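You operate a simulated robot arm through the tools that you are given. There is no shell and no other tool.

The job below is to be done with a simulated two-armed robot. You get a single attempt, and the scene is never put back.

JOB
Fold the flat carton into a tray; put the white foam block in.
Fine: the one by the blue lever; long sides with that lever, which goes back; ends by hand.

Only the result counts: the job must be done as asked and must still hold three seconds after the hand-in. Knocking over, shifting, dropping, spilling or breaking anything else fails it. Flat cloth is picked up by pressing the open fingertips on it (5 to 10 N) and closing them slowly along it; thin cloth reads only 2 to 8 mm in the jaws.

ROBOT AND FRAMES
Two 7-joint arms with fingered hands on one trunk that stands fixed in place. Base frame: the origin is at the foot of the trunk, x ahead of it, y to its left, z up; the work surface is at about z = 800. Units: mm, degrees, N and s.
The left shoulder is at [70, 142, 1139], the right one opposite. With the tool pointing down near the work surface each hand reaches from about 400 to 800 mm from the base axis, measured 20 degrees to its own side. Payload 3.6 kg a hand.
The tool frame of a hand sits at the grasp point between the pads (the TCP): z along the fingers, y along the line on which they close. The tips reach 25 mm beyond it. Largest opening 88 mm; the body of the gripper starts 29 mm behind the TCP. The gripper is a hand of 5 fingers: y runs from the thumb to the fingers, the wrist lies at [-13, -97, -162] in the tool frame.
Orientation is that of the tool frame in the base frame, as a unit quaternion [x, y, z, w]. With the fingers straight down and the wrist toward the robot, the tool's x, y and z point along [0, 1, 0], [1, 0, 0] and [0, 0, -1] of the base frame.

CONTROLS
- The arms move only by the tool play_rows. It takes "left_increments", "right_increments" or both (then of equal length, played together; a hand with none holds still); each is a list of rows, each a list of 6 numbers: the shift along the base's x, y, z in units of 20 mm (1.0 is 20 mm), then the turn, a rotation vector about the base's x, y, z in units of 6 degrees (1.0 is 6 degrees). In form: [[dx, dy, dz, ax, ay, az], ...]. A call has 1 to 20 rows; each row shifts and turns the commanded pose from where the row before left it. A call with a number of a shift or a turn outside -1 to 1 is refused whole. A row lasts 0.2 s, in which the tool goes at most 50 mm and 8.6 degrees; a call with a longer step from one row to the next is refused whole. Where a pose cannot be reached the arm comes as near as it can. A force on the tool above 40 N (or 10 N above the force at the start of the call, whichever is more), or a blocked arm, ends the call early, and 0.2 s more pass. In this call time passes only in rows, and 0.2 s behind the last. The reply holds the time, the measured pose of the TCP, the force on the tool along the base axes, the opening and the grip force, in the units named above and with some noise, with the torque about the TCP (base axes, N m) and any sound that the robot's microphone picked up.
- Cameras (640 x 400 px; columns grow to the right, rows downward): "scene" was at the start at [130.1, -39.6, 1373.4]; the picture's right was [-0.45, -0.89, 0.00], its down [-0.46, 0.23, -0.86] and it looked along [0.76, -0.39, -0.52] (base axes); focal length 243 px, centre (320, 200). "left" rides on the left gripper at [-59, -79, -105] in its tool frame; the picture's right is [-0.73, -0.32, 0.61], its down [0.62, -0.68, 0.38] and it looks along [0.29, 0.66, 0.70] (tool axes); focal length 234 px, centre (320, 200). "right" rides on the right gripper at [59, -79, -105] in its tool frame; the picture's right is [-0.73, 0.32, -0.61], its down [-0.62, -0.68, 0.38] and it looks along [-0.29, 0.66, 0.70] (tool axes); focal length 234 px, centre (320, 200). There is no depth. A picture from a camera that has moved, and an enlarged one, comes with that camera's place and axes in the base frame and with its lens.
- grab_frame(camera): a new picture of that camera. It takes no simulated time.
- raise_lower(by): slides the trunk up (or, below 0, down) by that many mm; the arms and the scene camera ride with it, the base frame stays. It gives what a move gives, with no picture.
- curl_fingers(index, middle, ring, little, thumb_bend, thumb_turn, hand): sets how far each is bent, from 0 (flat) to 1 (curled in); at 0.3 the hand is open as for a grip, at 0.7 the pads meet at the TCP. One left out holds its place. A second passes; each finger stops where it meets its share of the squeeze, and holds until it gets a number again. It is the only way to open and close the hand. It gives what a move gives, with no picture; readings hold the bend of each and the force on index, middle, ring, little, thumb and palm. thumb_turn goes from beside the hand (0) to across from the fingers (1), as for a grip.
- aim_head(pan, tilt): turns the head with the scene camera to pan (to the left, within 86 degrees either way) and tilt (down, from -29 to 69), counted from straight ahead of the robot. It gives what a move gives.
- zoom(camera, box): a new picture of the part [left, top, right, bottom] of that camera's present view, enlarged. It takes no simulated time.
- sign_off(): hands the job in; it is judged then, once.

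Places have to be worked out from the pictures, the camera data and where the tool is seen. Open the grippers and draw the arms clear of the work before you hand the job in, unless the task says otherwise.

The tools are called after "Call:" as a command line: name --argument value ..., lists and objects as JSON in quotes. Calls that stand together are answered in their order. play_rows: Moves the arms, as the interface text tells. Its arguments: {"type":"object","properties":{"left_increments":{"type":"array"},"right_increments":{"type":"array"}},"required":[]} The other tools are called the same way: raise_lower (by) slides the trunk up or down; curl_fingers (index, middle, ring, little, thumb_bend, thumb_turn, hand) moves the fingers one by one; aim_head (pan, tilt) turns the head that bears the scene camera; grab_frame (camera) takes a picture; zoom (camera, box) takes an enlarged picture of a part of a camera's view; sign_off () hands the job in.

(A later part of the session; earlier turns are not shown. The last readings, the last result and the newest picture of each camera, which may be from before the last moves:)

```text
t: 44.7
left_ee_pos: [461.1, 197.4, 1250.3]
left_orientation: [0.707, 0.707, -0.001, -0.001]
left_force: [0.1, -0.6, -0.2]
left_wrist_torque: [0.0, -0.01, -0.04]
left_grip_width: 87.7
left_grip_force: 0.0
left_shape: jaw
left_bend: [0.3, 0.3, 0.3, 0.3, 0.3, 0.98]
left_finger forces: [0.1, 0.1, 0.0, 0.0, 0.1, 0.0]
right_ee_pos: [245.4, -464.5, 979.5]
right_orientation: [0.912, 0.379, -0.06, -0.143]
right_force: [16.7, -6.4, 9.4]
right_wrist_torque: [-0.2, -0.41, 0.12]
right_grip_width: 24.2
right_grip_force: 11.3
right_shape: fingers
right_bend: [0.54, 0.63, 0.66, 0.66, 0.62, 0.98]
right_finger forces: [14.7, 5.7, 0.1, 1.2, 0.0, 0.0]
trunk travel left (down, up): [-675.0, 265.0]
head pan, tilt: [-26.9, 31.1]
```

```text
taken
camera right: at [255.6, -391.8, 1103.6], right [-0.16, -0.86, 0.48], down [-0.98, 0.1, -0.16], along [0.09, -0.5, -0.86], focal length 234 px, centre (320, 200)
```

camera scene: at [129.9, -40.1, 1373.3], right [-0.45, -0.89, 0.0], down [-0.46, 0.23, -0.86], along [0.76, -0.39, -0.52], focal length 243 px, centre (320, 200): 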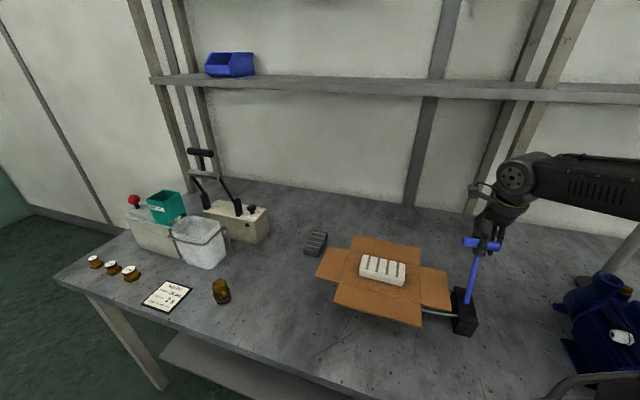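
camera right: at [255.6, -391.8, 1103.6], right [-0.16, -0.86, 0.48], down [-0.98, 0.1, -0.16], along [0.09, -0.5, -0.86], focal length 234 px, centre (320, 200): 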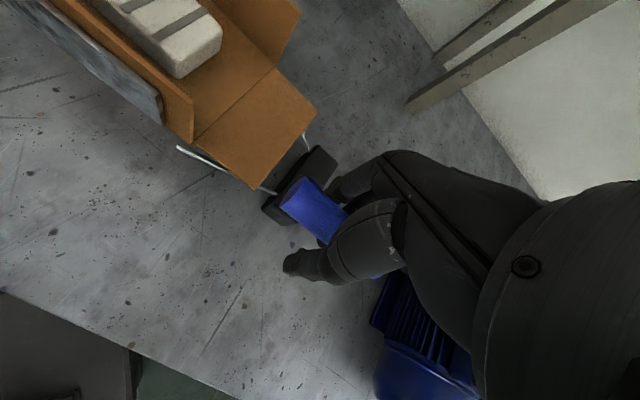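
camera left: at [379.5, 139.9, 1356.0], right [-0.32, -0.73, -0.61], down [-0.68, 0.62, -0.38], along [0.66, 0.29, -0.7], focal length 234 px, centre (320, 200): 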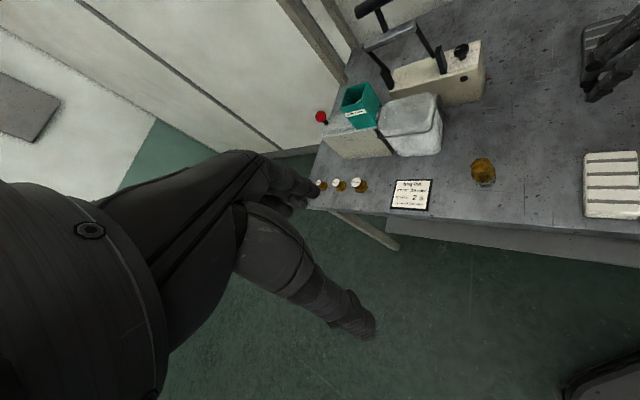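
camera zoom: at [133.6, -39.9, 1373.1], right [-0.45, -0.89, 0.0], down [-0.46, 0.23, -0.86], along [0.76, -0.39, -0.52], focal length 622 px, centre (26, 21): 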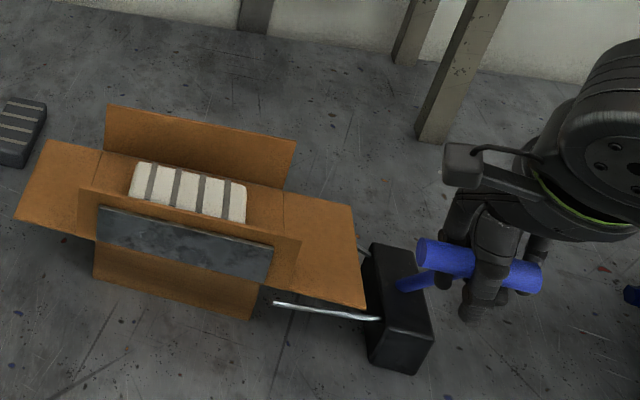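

The lever is against its stop (bar did not move any more) and the long sides stand at about 90°. I start the lever back part-way, slowly, and see whether the sides stay up.

Call:
play_rows --right_increments '[[0.25, -0.25, 0.25, 0, 0, 0], [0.327, -0.327, 0.246, 0, 0, 0], [0.338, -0.338, 0.213, 0, 0, 0], [0.348, -0.348, 0.18, 0, 0, 0], [0.356, -0.356, 0.144, 0, 0, 0]]'

Call:
zoom --camera "scene" --box '[310, 200, 560, 340]'

Call:
grab_frame --camera "right"

```text
t: 45.9
left_ee_pos: [461.8, 197.5, 1249.9]
left_orientation: [0.707, 0.707, -0.002, 0.0]
left_force: [0.3, -0.1, -0.4]
left_wrist_torque: [0.0, -0.05, 0.0]
left_grip_width: 87.8
left_grip_force: 0.0
left_shape: jaw
left_bend: [0.3, 0.3, 0.3, 0.3, 0.3, 0.98]
left_finger forces: [0.0, 0.1, 0.0, 0.0, 0.1, 0.0]
right_ee_pos: [277.7, -496.2, 998.3]
right_orientation: [0.912, 0.378, -0.061, -0.143]
right_force: [10.9, 8.6, -13.5]
right_wrist_torque: [0.4, -0.03, 0.33]
right_grip_width: 19.2
right_grip_force: 12.6
right_shape: fingers
right_bend: [0.59, 0.66, 0.66, 0.65, 0.62, 0.98]
right_finger forces: [17.1, 2.3, 0.0, 4.2, 0.1, 0.0]
trunk travel left (down, up): [-675.0, 265.0]
head pan, tilt: [-26.9, 31.1]
```

```text
2.56 times, centred on (435, 270) of scene
camera zoom: at [133.9, -39.8, 1372.9], right [-0.45, -0.89, 0.0], down [-0.46, 0.23, -0.86], along [0.76, -0.39, -0.52], focal length 622 px, centre (26, 21)
```

zoom: 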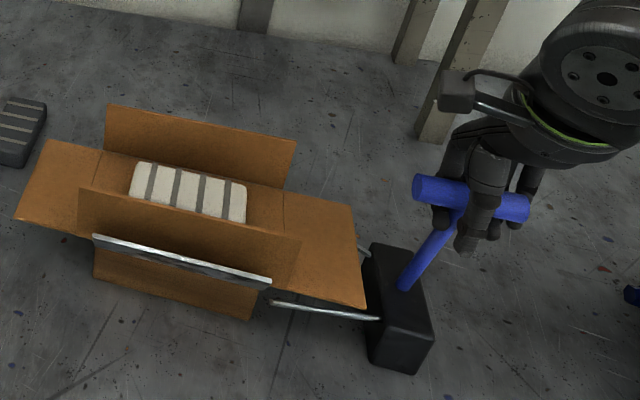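

```text
taken
camera right: at [287.7, -424.8, 1122.8], right [-0.16, -0.86, 0.48], down [-0.98, 0.1, -0.15], along [0.08, -0.5, -0.86], focal length 234 px, centre (320, 200)
```

right: 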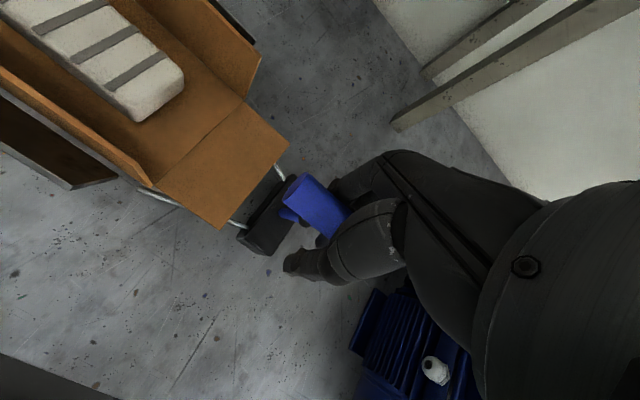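

The walls stay up while the wings go down. The readings show some pull (down and sideways along the bar), so I ease the hand slightly and go on pushing the lever back.

Call:
play_rows --right_increments '[[0.35, -0.2, -0.1, 0, 0, 0], [0.42, -0.31, -0.02, 0, 0, 0], [0.367, -0.367, 0.03, 0.1, 0.1, 0]]'

Call:
zoom --camera "scene" --box '[310, 200, 560, 340]'

```text
t: 46.7
left_ee_pos: [459.1, 197.8, 1251.8]
left_orientation: [0.707, 0.707, -0.001, 0.0]
left_force: [0.2, 0.4, -0.7]
left_wrist_torque: [-0.03, 0.02, 0.03]
left_grip_width: 87.8
left_grip_force: 0.1
left_shape: jaw
left_bend: [0.3, 0.3, 0.3, 0.3, 0.3, 0.98]
left_finger forces: [0.0, 0.1, 0.0, 0.1, 0.1, 0.0]
right_ee_pos: [297.3, -513.4, 999.5]
right_orientation: [0.912, 0.377, -0.063, -0.15]
right_force: [0.6, 1.3, -3.1]
right_wrist_torque: [0.17, 0.11, 0.09]
right_grip_width: 13.7
right_grip_force: 14.3
right_shape: fingers
right_bend: [0.64, 0.69, 0.66, 0.65, 0.62, 0.98]
right_finger forces: [14.7, 10.3, 0.0, 3.6, 0.0, 0.0]
trunk travel left (down, up): [-675.0, 265.0]
head pan, tilt: [-26.9, 31.1]
```

```text
2.56 times, centred on (435, 270) of scene
camera zoom: at [130.4, -40.0, 1373.5], right [-0.45, -0.89, 0.0], down [-0.46, 0.23, -0.86], along [0.76, -0.39, -0.52], focal length 622 px, centre (26, 21)
```

zoom: 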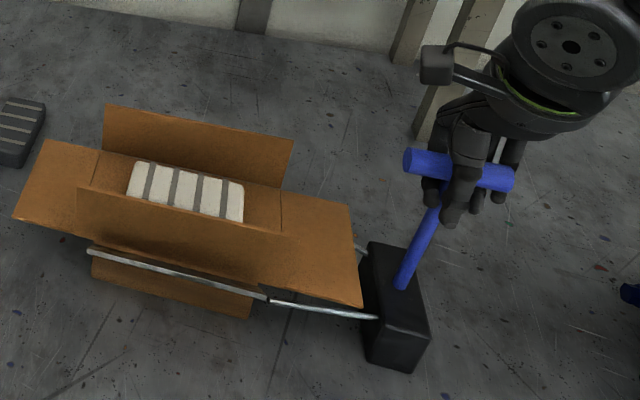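

Forces are small again and the lever is near vertical. I continue the arc with the hand tilting along.

Call:
play_rows --right_increments '[[0.37, -0.37, -0.02, 0.236, 0.236, 0], [0.369, -0.369, -0.037, 0.236, 0.236, 0], [0.367, -0.367, -0.073, 0.236, 0.236, 0], [0.362, -0.362, -0.109, 0.236, 0.236, 0]]'

Call:
zoom --camera "scene" --box '[310, 180, 560, 340]'

```text
t: 47.7
left_ee_pos: [459.1, 196.7, 1251.1]
left_orientation: [0.707, 0.707, 0.0, 0.0]
left_force: [-1.0, -0.2, -0.6]
left_wrist_torque: [-0.01, 0.02, 0.04]
left_grip_width: 87.5
left_grip_force: 0.1
left_shape: jaw
left_bend: [0.3, 0.3, 0.3, 0.3, 0.3, 0.98]
left_finger forces: [0.0, 0.0, 0.0, 0.0, 0.0, 0.0]
right_ee_pos: [327.9, -544.7, 992.9]
right_orientation: [0.898, 0.372, -0.089, -0.216]
right_force: [-4.5, 3.6, -6.9]
right_wrist_torque: [0.59, 0.3, -0.01]
right_grip_width: 10.7
right_grip_force: 25.7
right_shape: fingers
right_bend: [0.66, 0.71, 0.66, 0.65, 0.62, 0.98]
right_finger forces: [29.9, 17.2, 0.0, 5.1, 0.1, 0.0]
trunk travel left (down, up): [-675.0, 265.0]
head pan, tilt: [-26.9, 31.1]
```

```text
2.50 times, centred on (435, 260) of scene
camera zoom: at [130.3, -40.4, 1373.3], right [-0.45, -0.89, 0.0], down [-0.46, 0.23, -0.86], along [0.76, -0.39, -0.52], focal length 607 px, centre (32, 50)
```

zoom: 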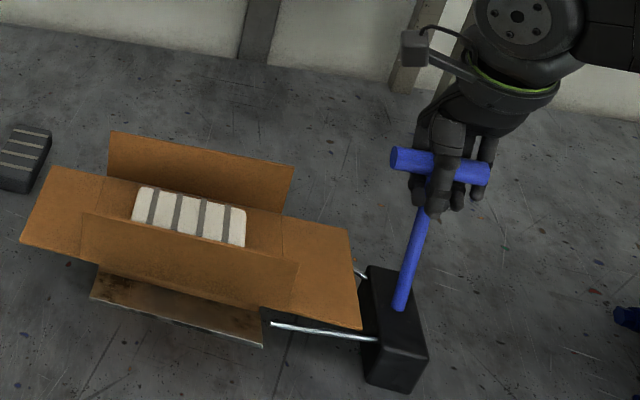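

The index is strained (30 N) in this curled grip. I open the hand to free it; then I'll push the bar with the thumb.

Call:
curl_fingers --hand "right" --index 0.35 --middle 0.35 --ring 0.35 --little 0.35

Call:
zoom --camera "scene" --box '[430, 180, 550, 280]'

Call:
grab_frame --camera "right"

```text
t: 48.7
left_ee_pos: [459.2, 196.9, 1250.7]
left_orientation: [0.707, 0.707, -0.001, 0.0]
left_force: [1.4, 0.0, 0.5]
left_wrist_torque: [0.02, -0.01, -0.02]
left_grip_width: 87.7
left_grip_force: 0.0
left_shape: jaw
left_bend: [0.3, 0.3, 0.3, 0.3, 0.3, 0.98]
left_finger forces: [0.0, 0.0, 0.0, 0.0, 0.0, 0.0]
right_ee_pos: [328.3, -543.3, 992.8]
right_orientation: [0.899, 0.372, -0.088, -0.214]
right_force: [1.0, -0.7, 0.8]
right_wrist_torque: [-0.04, 0.0, 0.01]
right_grip_width: 45.4
right_grip_force: 0.5
right_shape: fingers
right_bend: [0.35, 0.35, 0.35, 0.35, 0.62, 0.98]
right_finger forces: [0.7, 0.0, 0.1, 0.2, 0.0, 0.1]
trunk travel left (down, up): [-675.0, 265.0]
head pan, tilt: [-26.9, 31.1]
```

```text
4.00 times, centred on (490, 230) of scene
camera zoom: at [130.5, -39.6, 1373.4], right [-0.45, -0.89, 0.0], down [-0.46, 0.23, -0.86], along [0.76, -0.39, -0.52], focal length 971 px, centre (-360, 80)
```

zoom: 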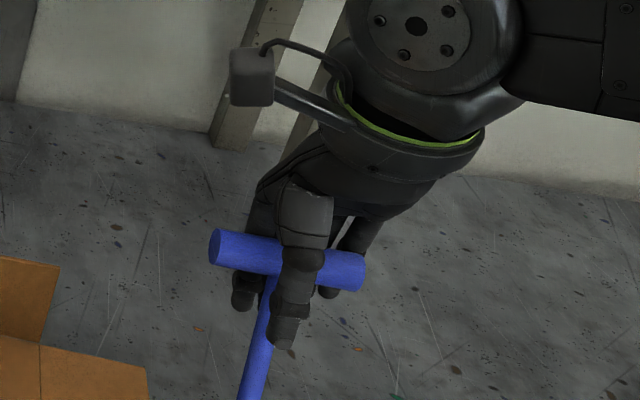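

```text
taken
camera right: at [352.1, -485.4, 1122.2], right [-0.12, -0.91, 0.4], down [-0.99, 0.11, -0.04], along [-0.01, -0.4, -0.92], focal length 234 px, centre (320, 200)
```

right: 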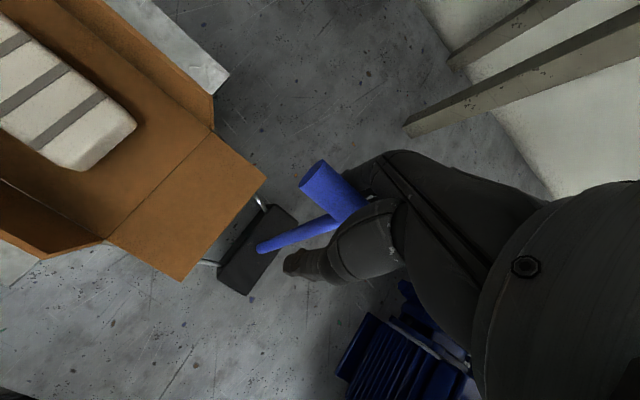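

The walls stay up; the lever is at about 22° and the bar sits against the fingers, with the thumb in front of it. I push on along the arc so the thumb drives the bar home.

Call:
play_rows --right_increments '[[0.283, -0.283, -0.1, 0, 0, 0], [0.283, -0.283, -0.12, 0, 0, 0], [0.283, -0.283, -0.14, 0, 0, 0]]'

Call:
grab_frame --camera "right"

Call:
zoom --camera "scene" --box '[310, 180, 560, 340]'

```text
t: 49.5
left_ee_pos: [458.3, 196.8, 1250.7]
left_orientation: [0.707, 0.707, 0.0, 0.0]
left_force: [0.2, 0.2, -0.4]
left_wrist_torque: [0.03, 0.01, 0.03]
left_grip_width: 87.7
left_grip_force: 0.1
left_shape: jaw
left_bend: [0.3, 0.3, 0.3, 0.3, 0.3, 0.98]
left_finger forces: [0.0, 0.0, 0.0, 0.1, 0.0, 0.0]
right_ee_pos: [344.1, -561.2, 986.2]
right_orientation: [0.899, 0.373, -0.088, -0.213]
right_force: [0.9, -0.6, -0.3]
right_wrist_torque: [-0.03, -0.02, 0.01]
right_grip_width: 45.3
right_grip_force: 0.0
right_shape: fingers
right_bend: [0.35, 0.35, 0.35, 0.35, 0.62, 0.98]
right_finger forces: [0.1, 0.0, 0.0, 0.0, 0.0, 0.0]
trunk travel left (down, up): [-675.0, 265.0]
head pan, tilt: [-26.9, 31.1]
```

```text
taken
camera right: at [368.4, -502.7, 1114.9], right [-0.12, -0.91, 0.4], down [-0.99, 0.11, -0.04], along [-0.01, -0.4, -0.92], focal length 234 px, centre (320, 200)
```

right: 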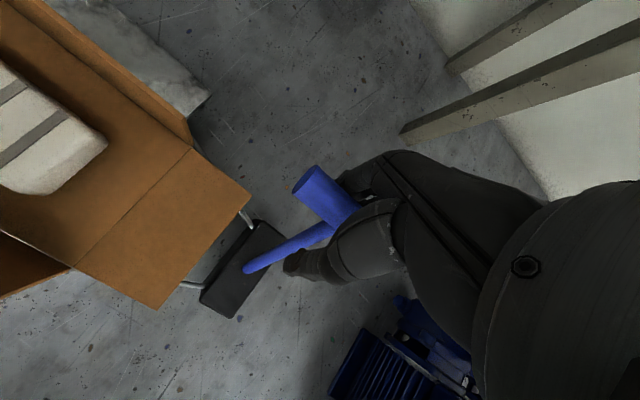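

```text
2.50 times, centred on (435, 260) of scene
camera zoom: at [130.2, -39.7, 1373.4], right [-0.45, -0.89, 0.0], down [-0.46, 0.23, -0.86], along [0.76, -0.39, -0.52], focal length 607 px, centre (32, 50)
```

zoom: 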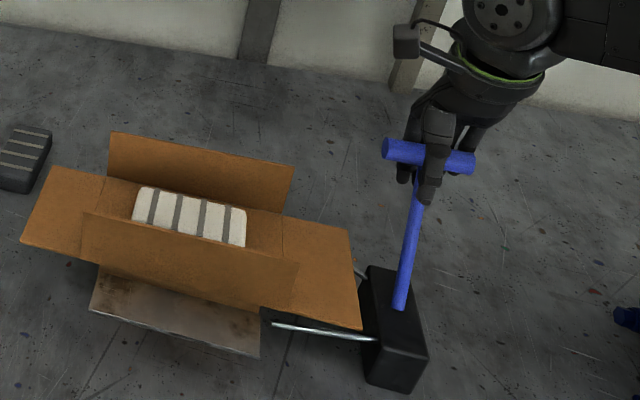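

The bar now projects almost exactly where it was at the start. I compare using the same zoom box as in the beginning.

Call:
zoom --camera "scene" --box '[400, 225, 510, 345]'

```text
3.33 times, centred on (455, 285) of scene
camera zoom: at [130.2, -39.7, 1373.4], right [-0.45, -0.89, 0.0], down [-0.46, 0.23, -0.86], along [0.76, -0.39, -0.52], focal length 809 px, centre (-130, -83)
```

zoom: 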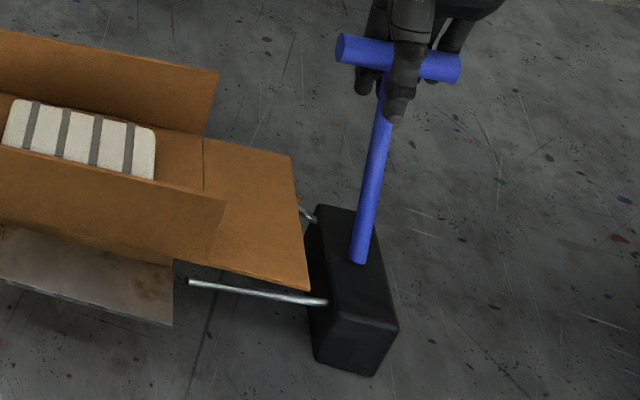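

The lever is exactly back at its start position. I open the hand fully and withdraw along the tool axis.

Call:
curl_fingers --hand "right" --index 0.25 --middle 0.25 --ring 0.25 --little 0.25 --thumb_bend 0.25

Call:
play_rows --right_increments '[[0.16, -0.16, 0.45, 0, 0, 0], [0.16, -0.16, 0.45, 0, 0, 0], [0.16, -0.16, 0.45, 0, 0, 0], [0.16, -0.16, 0.45, 0, 0, 0], [0.16, -0.16, 0.45, 0, 0, 0], [0.1, -0.1, 0.7, 0, 0, 0], [0, 0, 0.9, 0, 0, 0]]'

Call:
zoom --camera "scene" --box '[400, 225, 510, 345]'

Call:
grab_frame --camera "right"

```text
t: 50.5
left_ee_pos: [459.0, 198.5, 1251.1]
left_orientation: [0.707, 0.707, 0.0, 0.0]
left_force: [0.6, 0.8, 0.3]
left_wrist_torque: [0.02, 0.01, 0.02]
left_grip_width: 87.4
left_grip_force: 0.1
left_shape: jaw
left_bend: [0.3, 0.3, 0.3, 0.3, 0.3, 0.98]
left_finger forces: [0.1, 0.1, 0.1, 0.0, 0.0, 0.1]
right_ee_pos: [344.7, -560.7, 985.7]
right_orientation: [0.899, 0.373, -0.089, -0.213]
right_force: [0.5, 0.3, -0.3]
right_wrist_torque: [0.0, -0.02, -0.01]
right_grip_width: 94.1
right_grip_force: 0.1
right_shape: fingers
right_bend: [0.25, 0.25, 0.25, 0.25, 0.25, 0.98]
right_finger forces: [0.0, 0.0, 0.0, 0.1, 0.0, 0.0]
trunk travel left (down, up): [-675.0, 265.0]
head pan, tilt: [-26.9, 31.1]
```

```text
t: 52.1
left_ee_pos: [459.1, 197.9, 1252.9]
left_orientation: [0.707, 0.707, 0.001, 0.0]
left_force: [-0.3, -0.1, 0.0]
left_wrist_torque: [-0.01, 0.01, 0.0]
left_grip_width: 87.8
left_grip_force: 0.1
left_shape: jaw
left_bend: [0.3, 0.3, 0.3, 0.3, 0.3, 0.98]
left_finger forces: [0.0, 0.0, 0.1, 0.0, 0.0, 0.0]
right_ee_pos: [361.1, -578.4, 1061.8]
right_orientation: [0.899, 0.373, -0.089, -0.212]
right_force: [0.0, 0.5, 0.6]
right_wrist_torque: [0.0, -0.01, -0.04]
right_grip_width: 94.0
right_grip_force: 0.0
right_shape: fingers
right_bend: [0.25, 0.25, 0.25, 0.25, 0.25, 0.98]
right_finger forces: [0.0, 0.0, 0.1, 0.0, 0.0, 0.0]
trunk travel left (down, up): [-675.0, 265.0]
head pan, tilt: [-26.9, 31.1]
```

```text
3.33 times, centred on (455, 285) of scene
camera zoom: at [129.8, -38.8, 1373.5], right [-0.45, -0.89, 0.0], down [-0.46, 0.23, -0.86], along [0.76, -0.39, -0.52], focal length 809 px, centre (-130, -83)
```

zoom: 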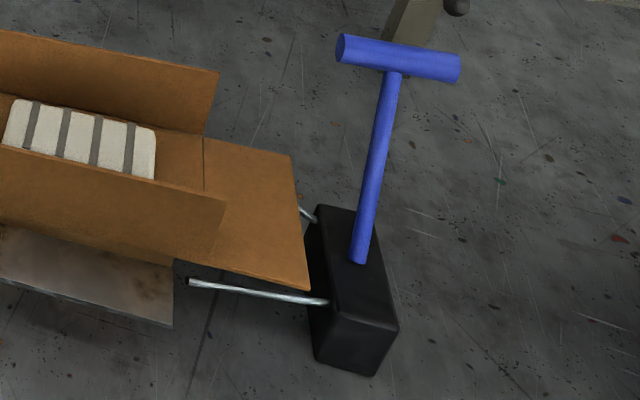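

```text
taken
camera right: at [384.9, -519.9, 1191.2], right [-0.12, -0.91, 0.4], down [-0.99, 0.11, -0.04], along [-0.01, -0.4, -0.92], focal length 234 px, centre (320, 200)
```

right: 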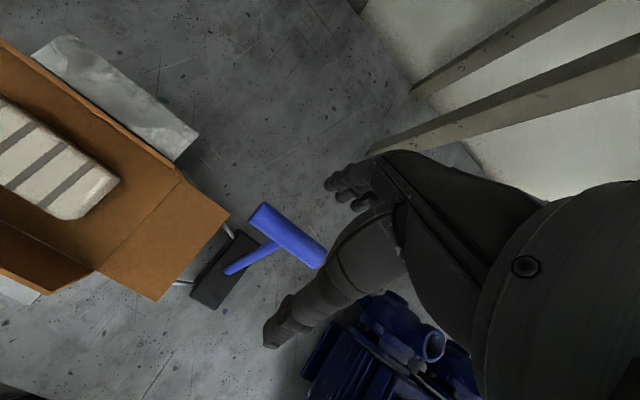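

The lever is untouched by the withdrawal. Next the end by the lever: I'll hook its flap from below with the extended little finger (on the outer side). First I raise the trunk for reach, fold the other fingers away and hover near that end.

Call:
raise_lower --by 150

Call:
curl_fingers --hand "right" --index 1 --middle 1 --ring 1 --little 0.2 --thumb_bend 0.6 --thumb_turn 0

Call:
play_rows --right_increments '[[-0.273, 0.725, -0.76, -0.318, -0.318, 0], [-0.273, 0.725, -0.76, -0.318, -0.318, 0], [-0.273, 0.725, -0.76, -0.318, -0.318, 0], [-0.273, 0.725, -0.76, -0.318, -0.318, 0], [-0.273, 0.725, -0.76, -0.318, -0.318, 0], [-0.273, 0.725, -0.76, -0.318, -0.318, 0], [-0.273, 0.725, -0.76, -0.318, -0.318, 0], [-0.273, 0.725, -0.76, -0.318, -0.318, 0], [-0.273, 0.725, -0.76, -0.318, -0.318, 0], [-0.273, 0.725, -0.76, -0.318, -0.318, 0]]'

Call:
grab_frame --camera "right"

Call:
grab_frame --camera "scene"

```text
t: 53.9
left_ee_pos: [458.6, 198.2, 1401.2]
left_orientation: [0.707, 0.707, 0.0, 0.0]
left_force: [0.2, -0.2, -1.0]
left_wrist_torque: [0.0, 0.03, -0.02]
left_grip_width: 87.7
left_grip_force: 0.0
left_shape: jaw
left_bend: [0.3, 0.3, 0.3, 0.3, 0.3, 0.98]
left_finger forces: [0.0, 0.1, 0.1, 0.0, 0.0, 0.0]
right_ee_pos: [359.4, -578.2, 1212.2]
right_orientation: [0.898, 0.373, -0.089, -0.214]
right_force: [0.0, 0.1, -1.0]
right_wrist_torque: [0.0, -0.04, 0.0]
right_grip_width: 93.9
right_grip_force: 0.1
right_shape: fingers
right_bend: [0.25, 0.25, 0.25, 0.25, 0.25, 0.98]
right_finger forces: [0.1, 0.0, 0.0, 0.0, 0.0, 0.0]
trunk travel left (down, up): [-825.0, 115.0]
head pan, tilt: [-26.9, 31.1]
```

```text
t: 54.9
left_ee_pos: [459.1, 198.6, 1401.6]
left_orientation: [0.708, 0.707, 0.0, -0.001]
left_force: [-0.7, -0.4, -0.1]
left_wrist_torque: [-0.01, -0.01, -0.01]
left_grip_width: 87.8
left_grip_force: 0.0
left_shape: jaw
left_bend: [0.3, 0.3, 0.3, 0.3, 0.3, 0.98]
left_finger forces: [0.0, 0.0, 0.0, 0.0, 0.0, 0.1]
right_ee_pos: [361.3, -578.5, 1213.0]
right_orientation: [0.899, 0.372, -0.089, -0.213]
right_force: [-0.2, -0.6, 0.1]
right_wrist_torque: [0.0, 0.01, 0.01]
right_grip_width: 63.4
right_grip_force: 0.0
right_shape: fingers
right_bend: [1.0, 1.0, 1.0, 0.2, 0.6, 0.0]
right_finger forces: [0.0, 0.0, 0.1, 0.0, 0.0, 0.1]
trunk travel left (down, up): [-825.0, 115.0]
head pan, tilt: [-26.9, 31.1]
```

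```text
t: 57.1
left_ee_pos: [458.3, 198.3, 1401.3]
left_orientation: [0.707, 0.707, 0.0, 0.0]
left_force: [-0.2, -0.4, 0.1]
left_wrist_torque: [0.0, -0.02, 0.0]
left_grip_width: 87.7
left_grip_force: 0.1
left_shape: jaw
left_bend: [0.3, 0.3, 0.3, 0.3, 0.3, 0.98]
left_finger forces: [0.0, 0.0, 0.1, 0.0, 0.0, 0.0]
right_ee_pos: [307.5, -437.8, 1057.0]
right_orientation: [0.924, 0.382, 0.001, 0.003]
right_force: [-0.2, -0.2, -0.6]
right_wrist_torque: [0.0, -0.03, -0.01]
right_grip_width: 63.2
right_grip_force: 0.1
right_shape: fingers
right_bend: [1.0, 1.0, 1.0, 0.2, 0.6, 0.0]
right_finger forces: [0.0, 0.0, 0.0, 0.0, 0.0, 0.0]
right hand out of reach, approached as far as the arm can: row 10
trunk travel left (down, up): [-825.0, 115.0]
head pan, tilt: [-26.9, 31.1]
```

```text
taken
camera right: at [292.1, -340.0, 1161.1], right [-0.29, -0.74, 0.61], down [-0.92, 0.04, -0.39], along [0.26, -0.67, -0.69], focal length 234 px, centre (320, 200)
```

right: 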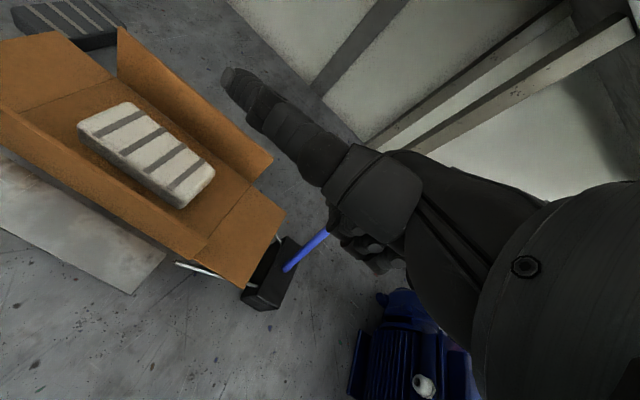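

```text
taken
camera scene: at [130.3, -39.8, 1523.4], right [-0.45, -0.89, 0.0], down [-0.46, 0.23, -0.86], along [0.76, -0.39, -0.52], focal length 243 px, centre (320, 200)
```

scene: 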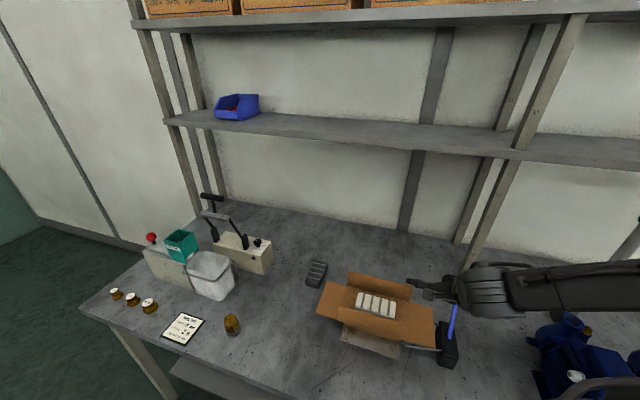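

The thumb now sticks out sideways over the tray, which may be in the way. I look closer at the hand.

Call:
zoom --camera "scene" --box '[310, 230, 530, 380]'

```text
2.67 times, centred on (420, 305) of scene
camera zoom: at [130.3, -39.8, 1523.4], right [-0.45, -0.89, 0.0], down [-0.46, 0.23, -0.86], along [0.76, -0.39, -0.52], focal length 647 px, centre (53, -80)
```

zoom: 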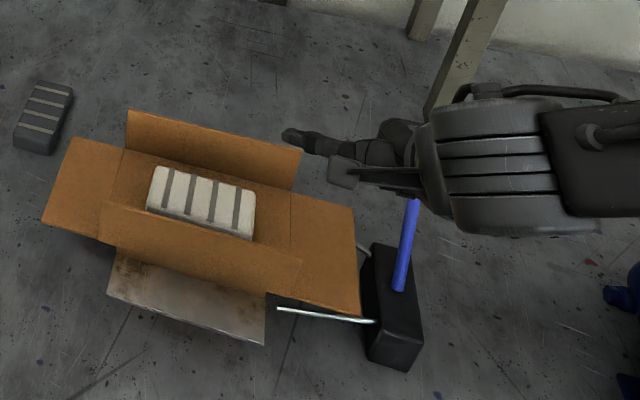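

I turn the thumb back across and curl it into the palm so only the little finger stays out.

Call:
curl_fingers --hand "right" --thumb_bend 0.9 --thumb_turn 1 --little 0.3

Call:
grab_frame --camera "right"

Call:
zoom --camera "scene" --box '[380, 230, 530, 380]'

Call:
grab_frame --camera "left"

```text
t: 58.1
left_ee_pos: [459.1, 197.1, 1400.6]
left_orientation: [0.708, 0.706, 0.0, 0.0]
left_force: [0.5, -0.2, 0.3]
left_wrist_torque: [0.0, -0.03, -0.02]
left_grip_width: 87.9
left_grip_force: 0.0
left_shape: jaw
left_bend: [0.3, 0.3, 0.3, 0.3, 0.3, 0.98]
left_finger forces: [0.0, 0.0, 0.0, 0.0, 0.0, 0.1]
right_ee_pos: [308.0, -436.2, 1057.2]
right_orientation: [0.924, 0.383, 0.002, 0.002]
right_force: [-0.1, 0.4, -0.7]
right_wrist_torque: [0.02, 0.02, 0.0]
right_grip_width: 28.9
right_grip_force: 0.0
right_shape: fingers
right_bend: [1.0, 1.0, 1.0, 0.3, 0.87, 0.95]
right_finger forces: [0.1, 0.0, 0.0, 0.0, 0.0, 0.1]
trunk travel left (down, up): [-825.0, 115.0]
head pan, tilt: [-26.9, 31.1]
```

```text
taken
camera right: at [292.0, -339.9, 1161.3], right [-0.29, -0.74, 0.61], down [-0.92, 0.04, -0.39], along [0.26, -0.67, -0.69], focal length 234 px, centre (320, 200)
```

right: 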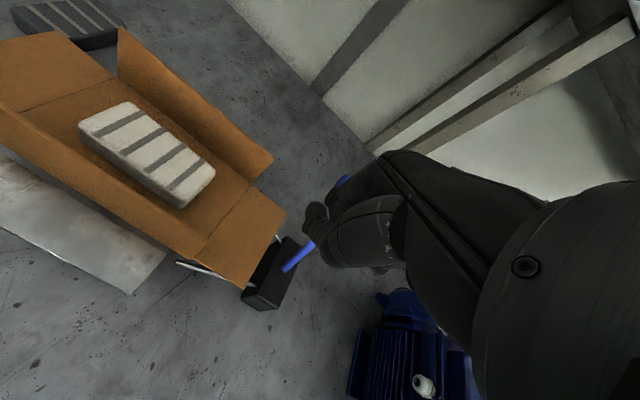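

```text
2.67 times, centred on (455, 305) of scene
camera zoom: at [130.0, -39.5, 1523.4], right [-0.45, -0.89, 0.0], down [-0.46, 0.23, -0.86], along [0.76, -0.39, -0.52], focal length 647 px, centre (-40, -80)
```

zoom: 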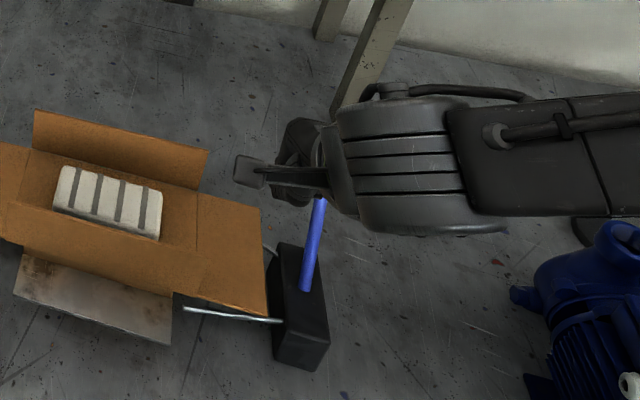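

```text
taken
camera left: at [378.9, 138.6, 1506.5], right [-0.32, -0.73, -0.61], down [-0.68, 0.62, -0.38], along [0.66, 0.29, -0.7], focal length 234 px, centre (320, 200)
```

left: 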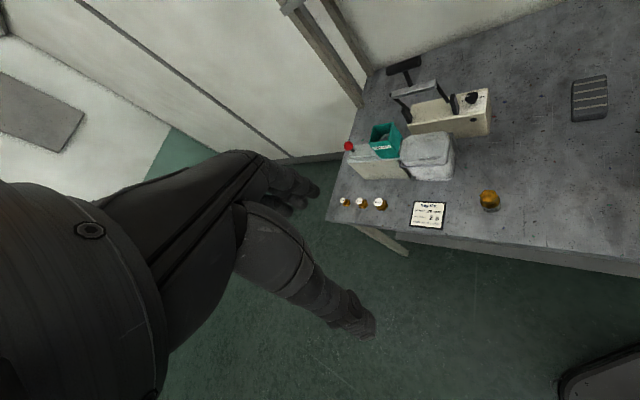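

The little finger can't be seen from any camera there, so I change the plan: the right hand's index (which its camera sees) folds the far end, and later the left hand's index folds the end by the lever. I reshape the right hand and move it up and over to hover outside the far end, tilted 40°.

Call:
curl_fingers --hand "right" --index 0.3 --middle 1 --ring 1 --little 1 --thumb_bend 0.9

Call:
play_rows --right_increments '[[0, 0, 1, 0, 0, 0], [0, 0, 1, 0, 0, 0], [0, 0, 1, 0, 0, 0], [0.814, 0.829, -0.4, -0.337, 0.337, 0], [0.814, 0.829, -0.4, -0.337, 0.337, 0], [0.814, 0.829, -0.4, -0.337, 0.337, 0], [0.814, 0.829, -0.4, -0.337, 0.337, 0], [0.814, 0.829, -0.4, -0.337, 0.337, 0], [0.814, 0.829, -0.4, -0.337, 0.337, 0], [0.814, 0.829, -0.4, -0.337, 0.337, 0], [0.814, 0.829, -0.4, -0.337, 0.337, 0], [0.814, 0.829, -0.4, -0.337, 0.337, 0], [0.814, 0.829, -0.4, -0.337, 0.337, 0], [0.814, 0.829, -0.4, -0.337, 0.337, 0], [0.814, 0.829, -0.4, -0.337, 0.337, 0], [0.814, 0.829, -0.4, -0.337, 0.337, 0], [0.814, 0.829, -0.4, -0.337, 0.337, 0]]'

Call:
grab_frame --camera "right"

Call:
grab_frame --camera "scene"

```text
t: 59.1
left_ee_pos: [458.9, 198.0, 1400.2]
left_orientation: [0.708, 0.707, 0.0, 0.0]
left_force: [-1.0, 0.4, -1.1]
left_wrist_torque: [0.01, -0.01, 0.02]
left_grip_width: 87.5
left_grip_force: 0.1
left_shape: jaw
left_bend: [0.3, 0.3, 0.3, 0.3, 0.3, 0.98]
left_finger forces: [0.0, 0.2, 0.0, 0.0, 0.1, 0.0]
right_ee_pos: [306.6, -437.0, 1057.8]
right_orientation: [0.924, 0.383, 0.002, 0.003]
right_force: [-0.3, 1.2, 0.4]
right_wrist_torque: [0.02, 0.01, 0.02]
right_grip_width: 8.1
right_grip_force: 0.0
right_shape: fingers
right_bend: [0.96, 1.0, 1.0, 1.0, 0.85, 1.0]
right_finger forces: [0.0, 0.0, 0.0, 0.1, 0.1, 0.0]
trunk travel left (down, up): [-825.0, 115.0]
head pan, tilt: [-26.9, 31.1]
```

```text
t: 62.7
left_ee_pos: [459.4, 197.7, 1401.8]
left_orientation: [0.707, 0.707, 0.001, 0.0]
left_force: [-0.1, 1.1, 0.4]
left_wrist_torque: [0.04, 0.0, 0.0]
left_grip_width: 87.6
left_grip_force: 0.1
left_shape: jaw
left_bend: [0.3, 0.3, 0.3, 0.3, 0.3, 0.98]
left_finger forces: [0.1, 0.1, 0.0, 0.0, 0.1, 0.0]
right_ee_pos: [489.1, -388.8, 1021.4]
right_orientation: [0.867, 0.365, -0.313, 0.13]
right_force: [-0.3, -0.2, 0.9]
right_wrist_torque: [0.0, 0.0, 0.02]
right_grip_width: 8.2
right_grip_force: 0.1
right_shape: fingers
right_bend: [0.96, 1.0, 1.0, 1.0, 0.85, 1.0]
right_finger forces: [0.1, 0.0, 0.0, 0.0, 0.0, 0.0]
right hand out of reach, approached as far as the arm can: row 1, 2, 12, 13, 14, 15, 16, 17
trunk travel left (down, up): [-825.0, 115.0]
head pan, tilt: [-26.9, 31.1]
```

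```text
taken
camera right: at [510.6, -253.9, 1065.4], right [0.11, -0.35, 0.93], down [-0.99, -0.04, 0.1], along [0.0, -0.94, -0.35], focal length 234 px, centre (320, 200)
```

right: 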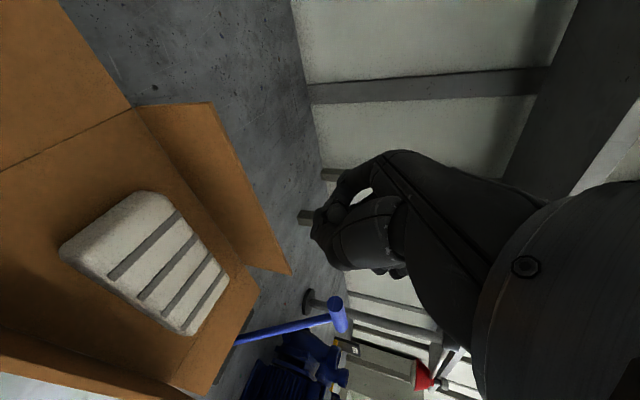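

```text
taken
camera scene: at [130.7, -39.8, 1523.4], right [-0.45, -0.89, 0.0], down [-0.46, 0.23, -0.86], along [0.76, -0.39, -0.52], focal length 243 px, centre (320, 200)
```

scene: 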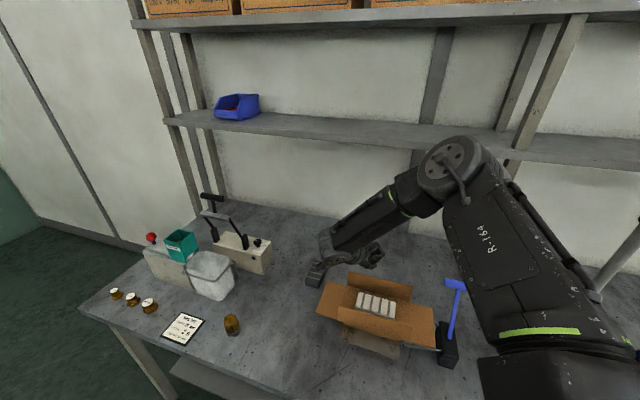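

That tilt doesn't reach at the far end, and the index was trapped by the thumb. New plan: hooking with fingers pointing down outside the flap and the wrist over the tray (tool y along +u), as in the block pick. I un-tilt, rise and turn the hand in free space over the bare table first.

Call:
play_rows --right_increments '[[0, 0, 0.5, 0.589, -0.589, 0], [0, 0, 0.5, 0.589, -0.589, 0], [0, 0, 0.5, 0.589, -0.589, 0], [0, 0, 0.5, 0.589, -0.589, 0], [0, 0, 0.5, 0.589, -0.589, 0], [0, 0, 0.5, 0.589, -0.589, 0], [0, 0, 0.5, 0.589, -0.589, 0], [0, 0, 0.5, 0.589, -0.589, 0]]'

Call:
play_rows --right_increments '[[0.097, 0.81, 0, 0, 0, 0.9375], [0.097, 0.81, 0, 0, 0, 0.9375], [0.097, 0.81, 0, 0, 0, 0.9375], [0.097, 0.81, 0, 0, 0, 0.9375], [0.097, 0.81, 0, 0, 0, 0.9375], [0.097, 0.81, 0, 0, 0, 0.9375], [0.097, 0.81, 0, 0, 0, 0.9375], [0.097, 0.81, 0, 0, 0, 0.9375], [0.097, 0.81, 0, 0, 0, 0.9375], [0.097, 0.81, 0, 0, 0, 0.9375], [0.097, 0.81, 0, 0, 0, 0.9375], [0.097, 0.81, 0, 0, 0, 0.9375], [0.097, 0.81, 0, 0, 0, 0.9375], [0.097, 0.81, 0, 0, 0, 0.9375], [0.097, 0.81, 0, 0, 0, 0.9375], [0.097, 0.81, 0, 0, 0, 0.9375]]'

Call:
grab_frame --camera "scene"

```text
t: 64.5
left_ee_pos: [457.3, 197.4, 1401.3]
left_orientation: [0.708, 0.707, 0.0, 0.0]
left_force: [-0.3, 0.2, -0.6]
left_wrist_torque: [0.03, 0.02, -0.04]
left_grip_width: 87.7
left_grip_force: 0.0
left_shape: jaw
left_bend: [0.3, 0.3, 0.3, 0.3, 0.3, 0.98]
left_finger forces: [0.1, 0.0, 0.0, 0.1, 0.0, 0.0]
right_ee_pos: [485.9, -387.1, 1102.6]
right_orientation: [0.924, 0.383, 0.002, 0.002]
right_force: [0.5, -0.1, 0.0]
right_wrist_torque: [-0.01, -0.05, -0.01]
right_grip_width: 8.2
right_grip_force: 0.0
right_shape: fingers
right_bend: [0.96, 1.0, 1.0, 1.0, 0.85, 1.0]
right_finger forces: [0.0, 0.0, 0.0, 0.0, 0.0, 0.0]
trunk travel left (down, up): [-825.0, 115.0]
head pan, tilt: [-26.9, 31.1]
```

```text
t: 67.9
left_ee_pos: [458.8, 196.4, 1400.6]
left_orientation: [0.707, 0.707, 0.0, -0.001]
left_force: [-0.5, 0.4, -0.6]
left_wrist_torque: [-0.01, 0.02, -0.02]
left_grip_width: 87.7
left_grip_force: 0.0
left_shape: jaw
left_bend: [0.3, 0.3, 0.3, 0.3, 0.3, 0.98]
left_finger forces: [0.1, 0.0, 0.0, 0.0, 0.0, 0.0]
right_ee_pos: [518.4, -129.6, 1101.8]
right_orientation: [0.383, 0.924, 0.002, 0.001]
right_force: [-0.3, -0.3, 0.0]
right_wrist_torque: [0.02, 0.0, -0.02]
right_grip_width: 8.2
right_grip_force: 0.1
right_shape: fingers
right_bend: [0.96, 1.0, 1.0, 1.0, 0.85, 1.0]
right_finger forces: [0.0, 0.1, 0.0, 0.0, 0.0, 0.0]
trunk travel left (down, up): [-825.0, 115.0]
head pan, tilt: [-26.9, 31.1]
```

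```text
taken
camera scene: at [130.8, -40.2, 1523.3], right [-0.45, -0.89, 0.0], down [-0.46, 0.23, -0.86], along [0.76, -0.39, -0.52], focal length 243 px, centre (320, 200)
```

scene: 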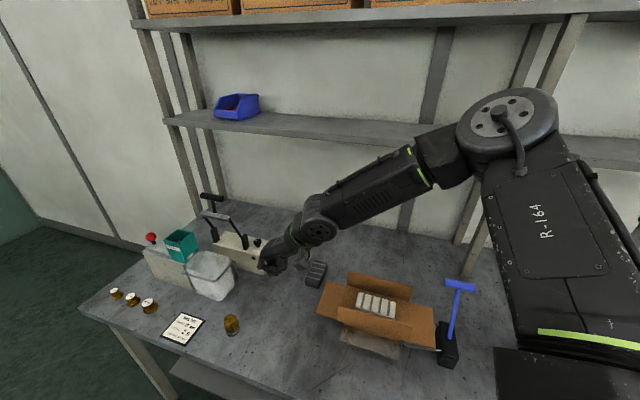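

The far side is free. I lower the trunk by 180 mm, then straighten the four fingers (thumb freed first, then kept back).

Call:
raise_lower --by -180

Call:
curl_fingers --hand "right" --thumb_bend 0.1

Call:
curl_fingers --hand "right" --index 0.3 --middle 0.3 --ring 0.3 --little 0.3

Call:
grab_frame --camera "right"

Call:
zoom --camera "scene" --box '[220, 160, 460, 320]'

```text
t: 69.9
left_ee_pos: [457.6, 197.7, 1221.0]
left_orientation: [0.707, 0.707, 0.0, 0.0]
left_force: [0.2, -0.5, 0.4]
left_wrist_torque: [-0.03, 0.01, 0.01]
left_grip_width: 87.7
left_grip_force: 0.1
left_shape: jaw
left_bend: [0.3, 0.3, 0.3, 0.3, 0.3, 0.98]
left_finger forces: [0.0, 0.1, 0.0, 0.1, 0.1, 0.1]
right_ee_pos: [518.1, -129.0, 922.9]
right_orientation: [0.383, 0.924, 0.002, 0.002]
right_force: [-1.1, -0.4, 0.9]
right_wrist_torque: [0.01, 0.0, -0.01]
right_grip_width: 8.0
right_grip_force: 0.1
right_shape: fingers
right_bend: [0.96, 1.0, 1.0, 1.0, 0.85, 1.0]
right_finger forces: [0.0, 0.0, 0.1, 0.1, 0.0, 0.0]
trunk travel left (down, up): [-645.0, 295.0]
head pan, tilt: [-26.9, 31.1]
```

```text
t: 70.9
left_ee_pos: [458.7, 198.2, 1220.8]
left_orientation: [0.707, 0.707, 0.0, 0.0]
left_force: [-0.7, 0.8, -0.5]
left_wrist_torque: [-0.01, -0.01, 0.03]
left_grip_width: 87.7
left_grip_force: 0.0
left_shape: jaw
left_bend: [0.3, 0.3, 0.3, 0.3, 0.3, 0.98]
left_finger forces: [0.0, 0.1, 0.0, 0.1, 0.1, 0.0]
right_ee_pos: [518.8, -129.3, 922.9]
right_orientation: [0.382, 0.924, 0.002, 0.001]
right_force: [0.1, 0.2, 0.7]
right_wrist_torque: [0.01, 0.0, 0.02]
right_grip_width: 97.7
right_grip_force: 0.0
right_shape: fingers
right_bend: [0.3, 1.0, 1.0, 1.0, 0.1, 0.96]
right_finger forces: [0.1, 0.1, 0.0, 0.1, 0.0, 0.1]
trunk travel left (down, up): [-645.0, 295.0]
head pan, tilt: [-26.9, 31.1]
```

```text
t: 71.9
left_ee_pos: [458.8, 198.8, 1221.0]
left_orientation: [0.707, 0.707, 0.0, 0.0]
left_force: [0.0, 0.2, 0.0]
left_wrist_torque: [0.01, -0.02, 0.04]
left_grip_width: 87.8
left_grip_force: 0.2
left_shape: jaw
left_bend: [0.3, 0.3, 0.3, 0.3, 0.3, 0.98]
left_finger forces: [0.0, 0.0, 0.0, 0.0, 0.0, 0.0]
right_ee_pos: [517.3, -129.5, 922.5]
right_orientation: [0.383, 0.924, 0.001, 0.003]
right_force: [0.4, 0.4, 0.3]
right_wrist_torque: [0.01, -0.01, -0.02]
right_grip_width: 97.6
right_grip_force: 0.0
right_shape: fingers
right_bend: [0.3, 0.3, 0.3, 0.3, 0.1, 0.96]
right_finger forces: [0.0, 0.0, 0.0, 0.1, 0.1, 0.1]
trunk travel left (down, up): [-645.0, 295.0]
head pan, tilt: [-26.9, 31.1]
```

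```text
taken
camera right: at [419.7, -143.5, 1027.3], right [0.74, -0.29, 0.61], down [-0.04, -0.92, -0.39], along [0.67, 0.26, -0.69], focal length 234 px, centre (320, 200)
```

right: 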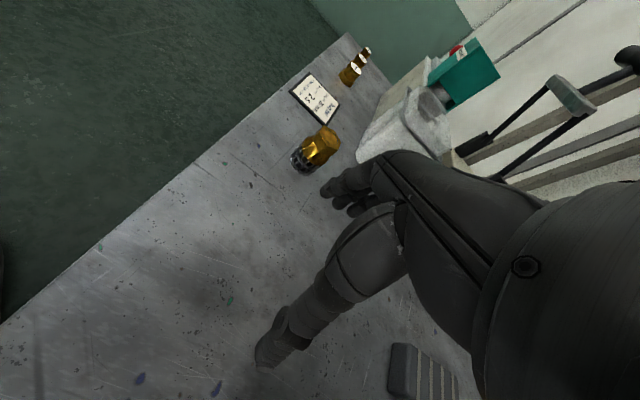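

```text
2.50 times, centred on (340, 240) of scene
camera zoom: at [130.1, -39.5, 1343.4], right [-0.45, -0.89, 0.0], down [-0.46, 0.23, -0.86], along [0.76, -0.39, -0.52], focal length 607 px, centre (270, 100)
```

zoom: 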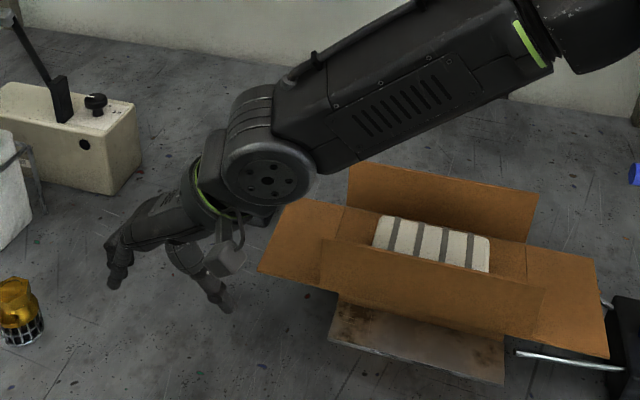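

The hand posture is good. I curl the thumb away, rise, and move to hover over the far end flap's free edge (u≈150 beyond the tray centre).

Call:
curl_fingers --hand "right" --thumb_bend 1

Call:
play_rows --right_increments '[[0, 0, 1, 0, 0, 0], [0, 0, 1, 0, 0, 0], [0, 0, 1, 0, 0, 0], [0, 0, 1, 0, 0, 0], [0, 0, 1, 0, 0, 0], [0.244, -0.9, 0, 0, 0, 0], [0.244, -0.9, 0, 0, 0, 0], [0.244, -0.9, 0, 0, 0, 0], [0.244, -0.9, 0, 0, 0, 0], [0.244, -0.9, 0, 0, 0, 0], [0.244, -0.9, 0, 0, 0, 0], [0.244, -0.9, 0, 0, 0, 0], [0.244, -0.9, 0, 0, 0, 0]]'

Call:
grab_frame --camera "right"

Call:
zoom --camera "scene" --box '[270, 160, 470, 310]'

```text
t: 72.9
left_ee_pos: [460.3, 198.1, 1221.3]
left_orientation: [0.707, 0.707, 0.0, 0.0]
left_force: [0.9, 0.4, -0.4]
left_wrist_torque: [0.0, 0.0, 0.03]
left_grip_width: 87.8
left_grip_force: 0.0
left_shape: jaw
left_bend: [0.3, 0.3, 0.3, 0.3, 0.3, 0.98]
left_finger forces: [0.0, 0.1, 0.0, 0.0, 0.0, 0.1]
right_ee_pos: [517.8, -128.9, 922.9]
right_orientation: [0.383, 0.924, 0.002, 0.001]
right_force: [0.3, 1.1, 0.1]
right_wrist_torque: [0.01, 0.01, 0.0]
right_grip_width: 19.7
right_grip_force: 0.0
right_shape: fingers
right_bend: [0.29, 0.3, 0.3, 0.3, 0.98, 1.0]
right_finger forces: [0.0, 0.0, 0.0, 0.1, 0.0, 0.0]
trunk travel left (down, up): [-645.0, 295.0]
head pan, tilt: [-26.9, 31.1]
```

```text
t: 75.7
left_ee_pos: [459.1, 197.9, 1221.1]
left_orientation: [0.707, 0.708, 0.0, 0.0]
left_force: [0.0, 1.2, -0.2]
left_wrist_torque: [-0.02, 0.05, -0.01]
left_grip_width: 87.7
left_grip_force: 0.0
left_shape: jaw
left_bend: [0.3, 0.3, 0.3, 0.3, 0.3, 0.98]
left_finger forces: [0.0, 0.1, 0.0, 0.0, 0.1, 0.0]
right_ee_pos: [558.2, -274.3, 1022.4]
right_orientation: [0.383, 0.924, 0.003, 0.002]
right_force: [0.6, -0.2, -0.6]
right_wrist_torque: [-0.03, -0.02, -0.01]
right_grip_width: 20.0
right_grip_force: 0.0
right_shape: fingers
right_bend: [0.29, 0.3, 0.3, 0.3, 0.98, 1.0]
right_finger forces: [0.1, 0.1, 0.0, 0.0, 0.0, 0.1]
trunk travel left (down, up): [-645.0, 295.0]
head pan, tilt: [-26.9, 31.1]
```

```text
taken
camera right: at [459.6, -288.8, 1127.4], right [0.74, -0.29, 0.61], down [-0.04, -0.92, -0.39], along [0.67, 0.26, -0.69], focal length 234 px, centre (320, 200)
```

right: 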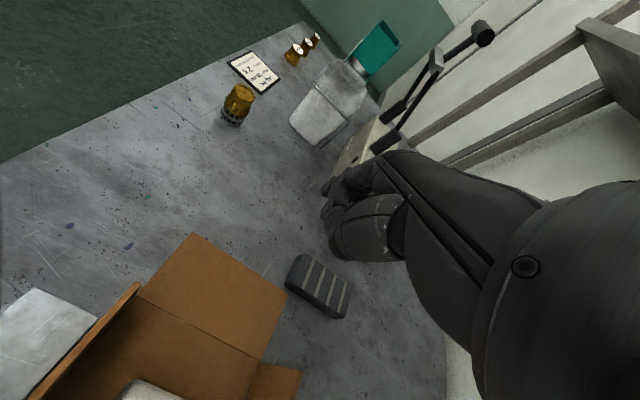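

```text
2.67 times, centred on (370, 235) of scene
camera zoom: at [130.1, -40.0, 1343.4], right [-0.45, -0.89, 0.0], down [-0.46, 0.23, -0.86], along [0.76, -0.39, -0.52], focal length 647 px, centre (187, 107)
```

zoom: 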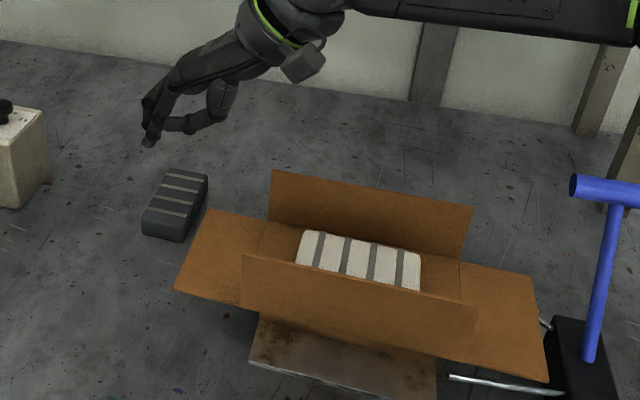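

The posture is reachable, and the scene camera sees it well: fingers down outside, thumb above. I descend beside the flap's free edge to z≈930 first.

Call:
play_rows --right_increments '[[0.18, 0.18, -0.9, 0, 0, 0], [0.18, 0.18, -0.9, 0, 0, 0], [0, 0, -0.9, 0, 0, 0], [0, 0, -0.9, 0, 0, 0], [0, 0, -0.9, 0, 0, 0]]'

Call:
zoom --camera "scene" --box '[270, 160, 470, 310]'

Call:
grab_frame --camera "right"

```text
t: 76.9
left_ee_pos: [458.9, 198.2, 1221.3]
left_orientation: [0.707, 0.707, 0.0, 0.0]
left_force: [0.2, -0.1, 0.3]
left_wrist_torque: [0.02, 0.01, -0.02]
left_grip_width: 87.7
left_grip_force: 0.0
left_shape: jaw
left_bend: [0.3, 0.3, 0.3, 0.3, 0.3, 0.98]
left_finger forces: [0.1, 0.0, 0.0, 0.1, 0.0, 0.0]
right_ee_pos: [564.9, -266.4, 934.1]
right_orientation: [0.382, 0.924, 0.003, 0.002]
right_force: [0.3, 0.5, 1.1]
right_wrist_torque: [0.02, -0.02, 0.02]
right_grip_width: 20.1
right_grip_force: 0.1
right_shape: fingers
right_bend: [0.29, 0.3, 0.3, 0.3, 0.98, 1.0]
right_finger forces: [0.0, 0.1, 0.0, 0.0, 0.0, 0.0]
trunk travel left (down, up): [-645.0, 295.0]
head pan, tilt: [-26.9, 31.1]
```

```text
2.67 times, centred on (370, 235) of scene
camera zoom: at [130.4, -39.7, 1343.4], right [-0.45, -0.89, 0.0], down [-0.46, 0.23, -0.86], along [0.76, -0.39, -0.52], focal length 647 px, centre (187, 107)
```

zoom: 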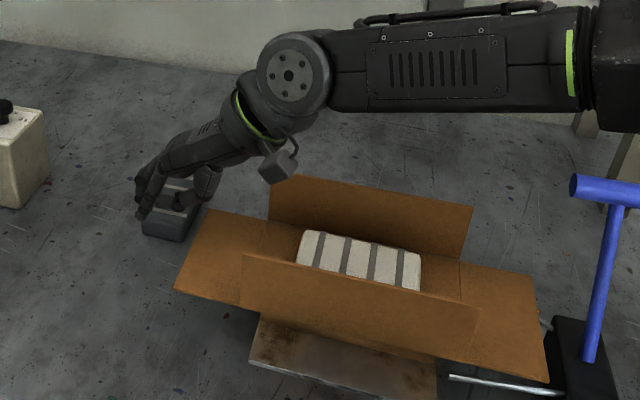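

```text
taken
camera right: at [466.0, -280.0, 1037.6], right [0.74, -0.29, 0.61], down [-0.04, -0.92, -0.39], along [0.67, 0.26, -0.69], focal length 234 px, centre (320, 200)
```

right: 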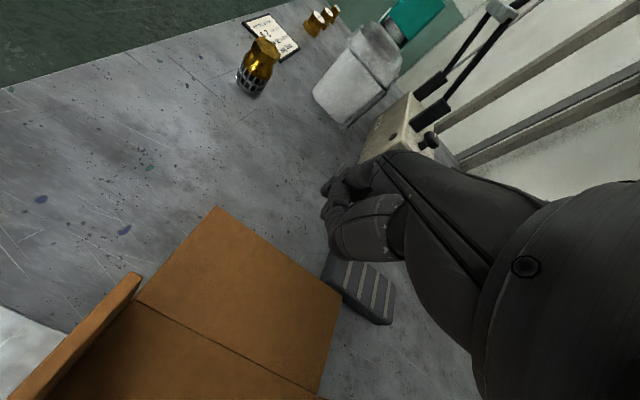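

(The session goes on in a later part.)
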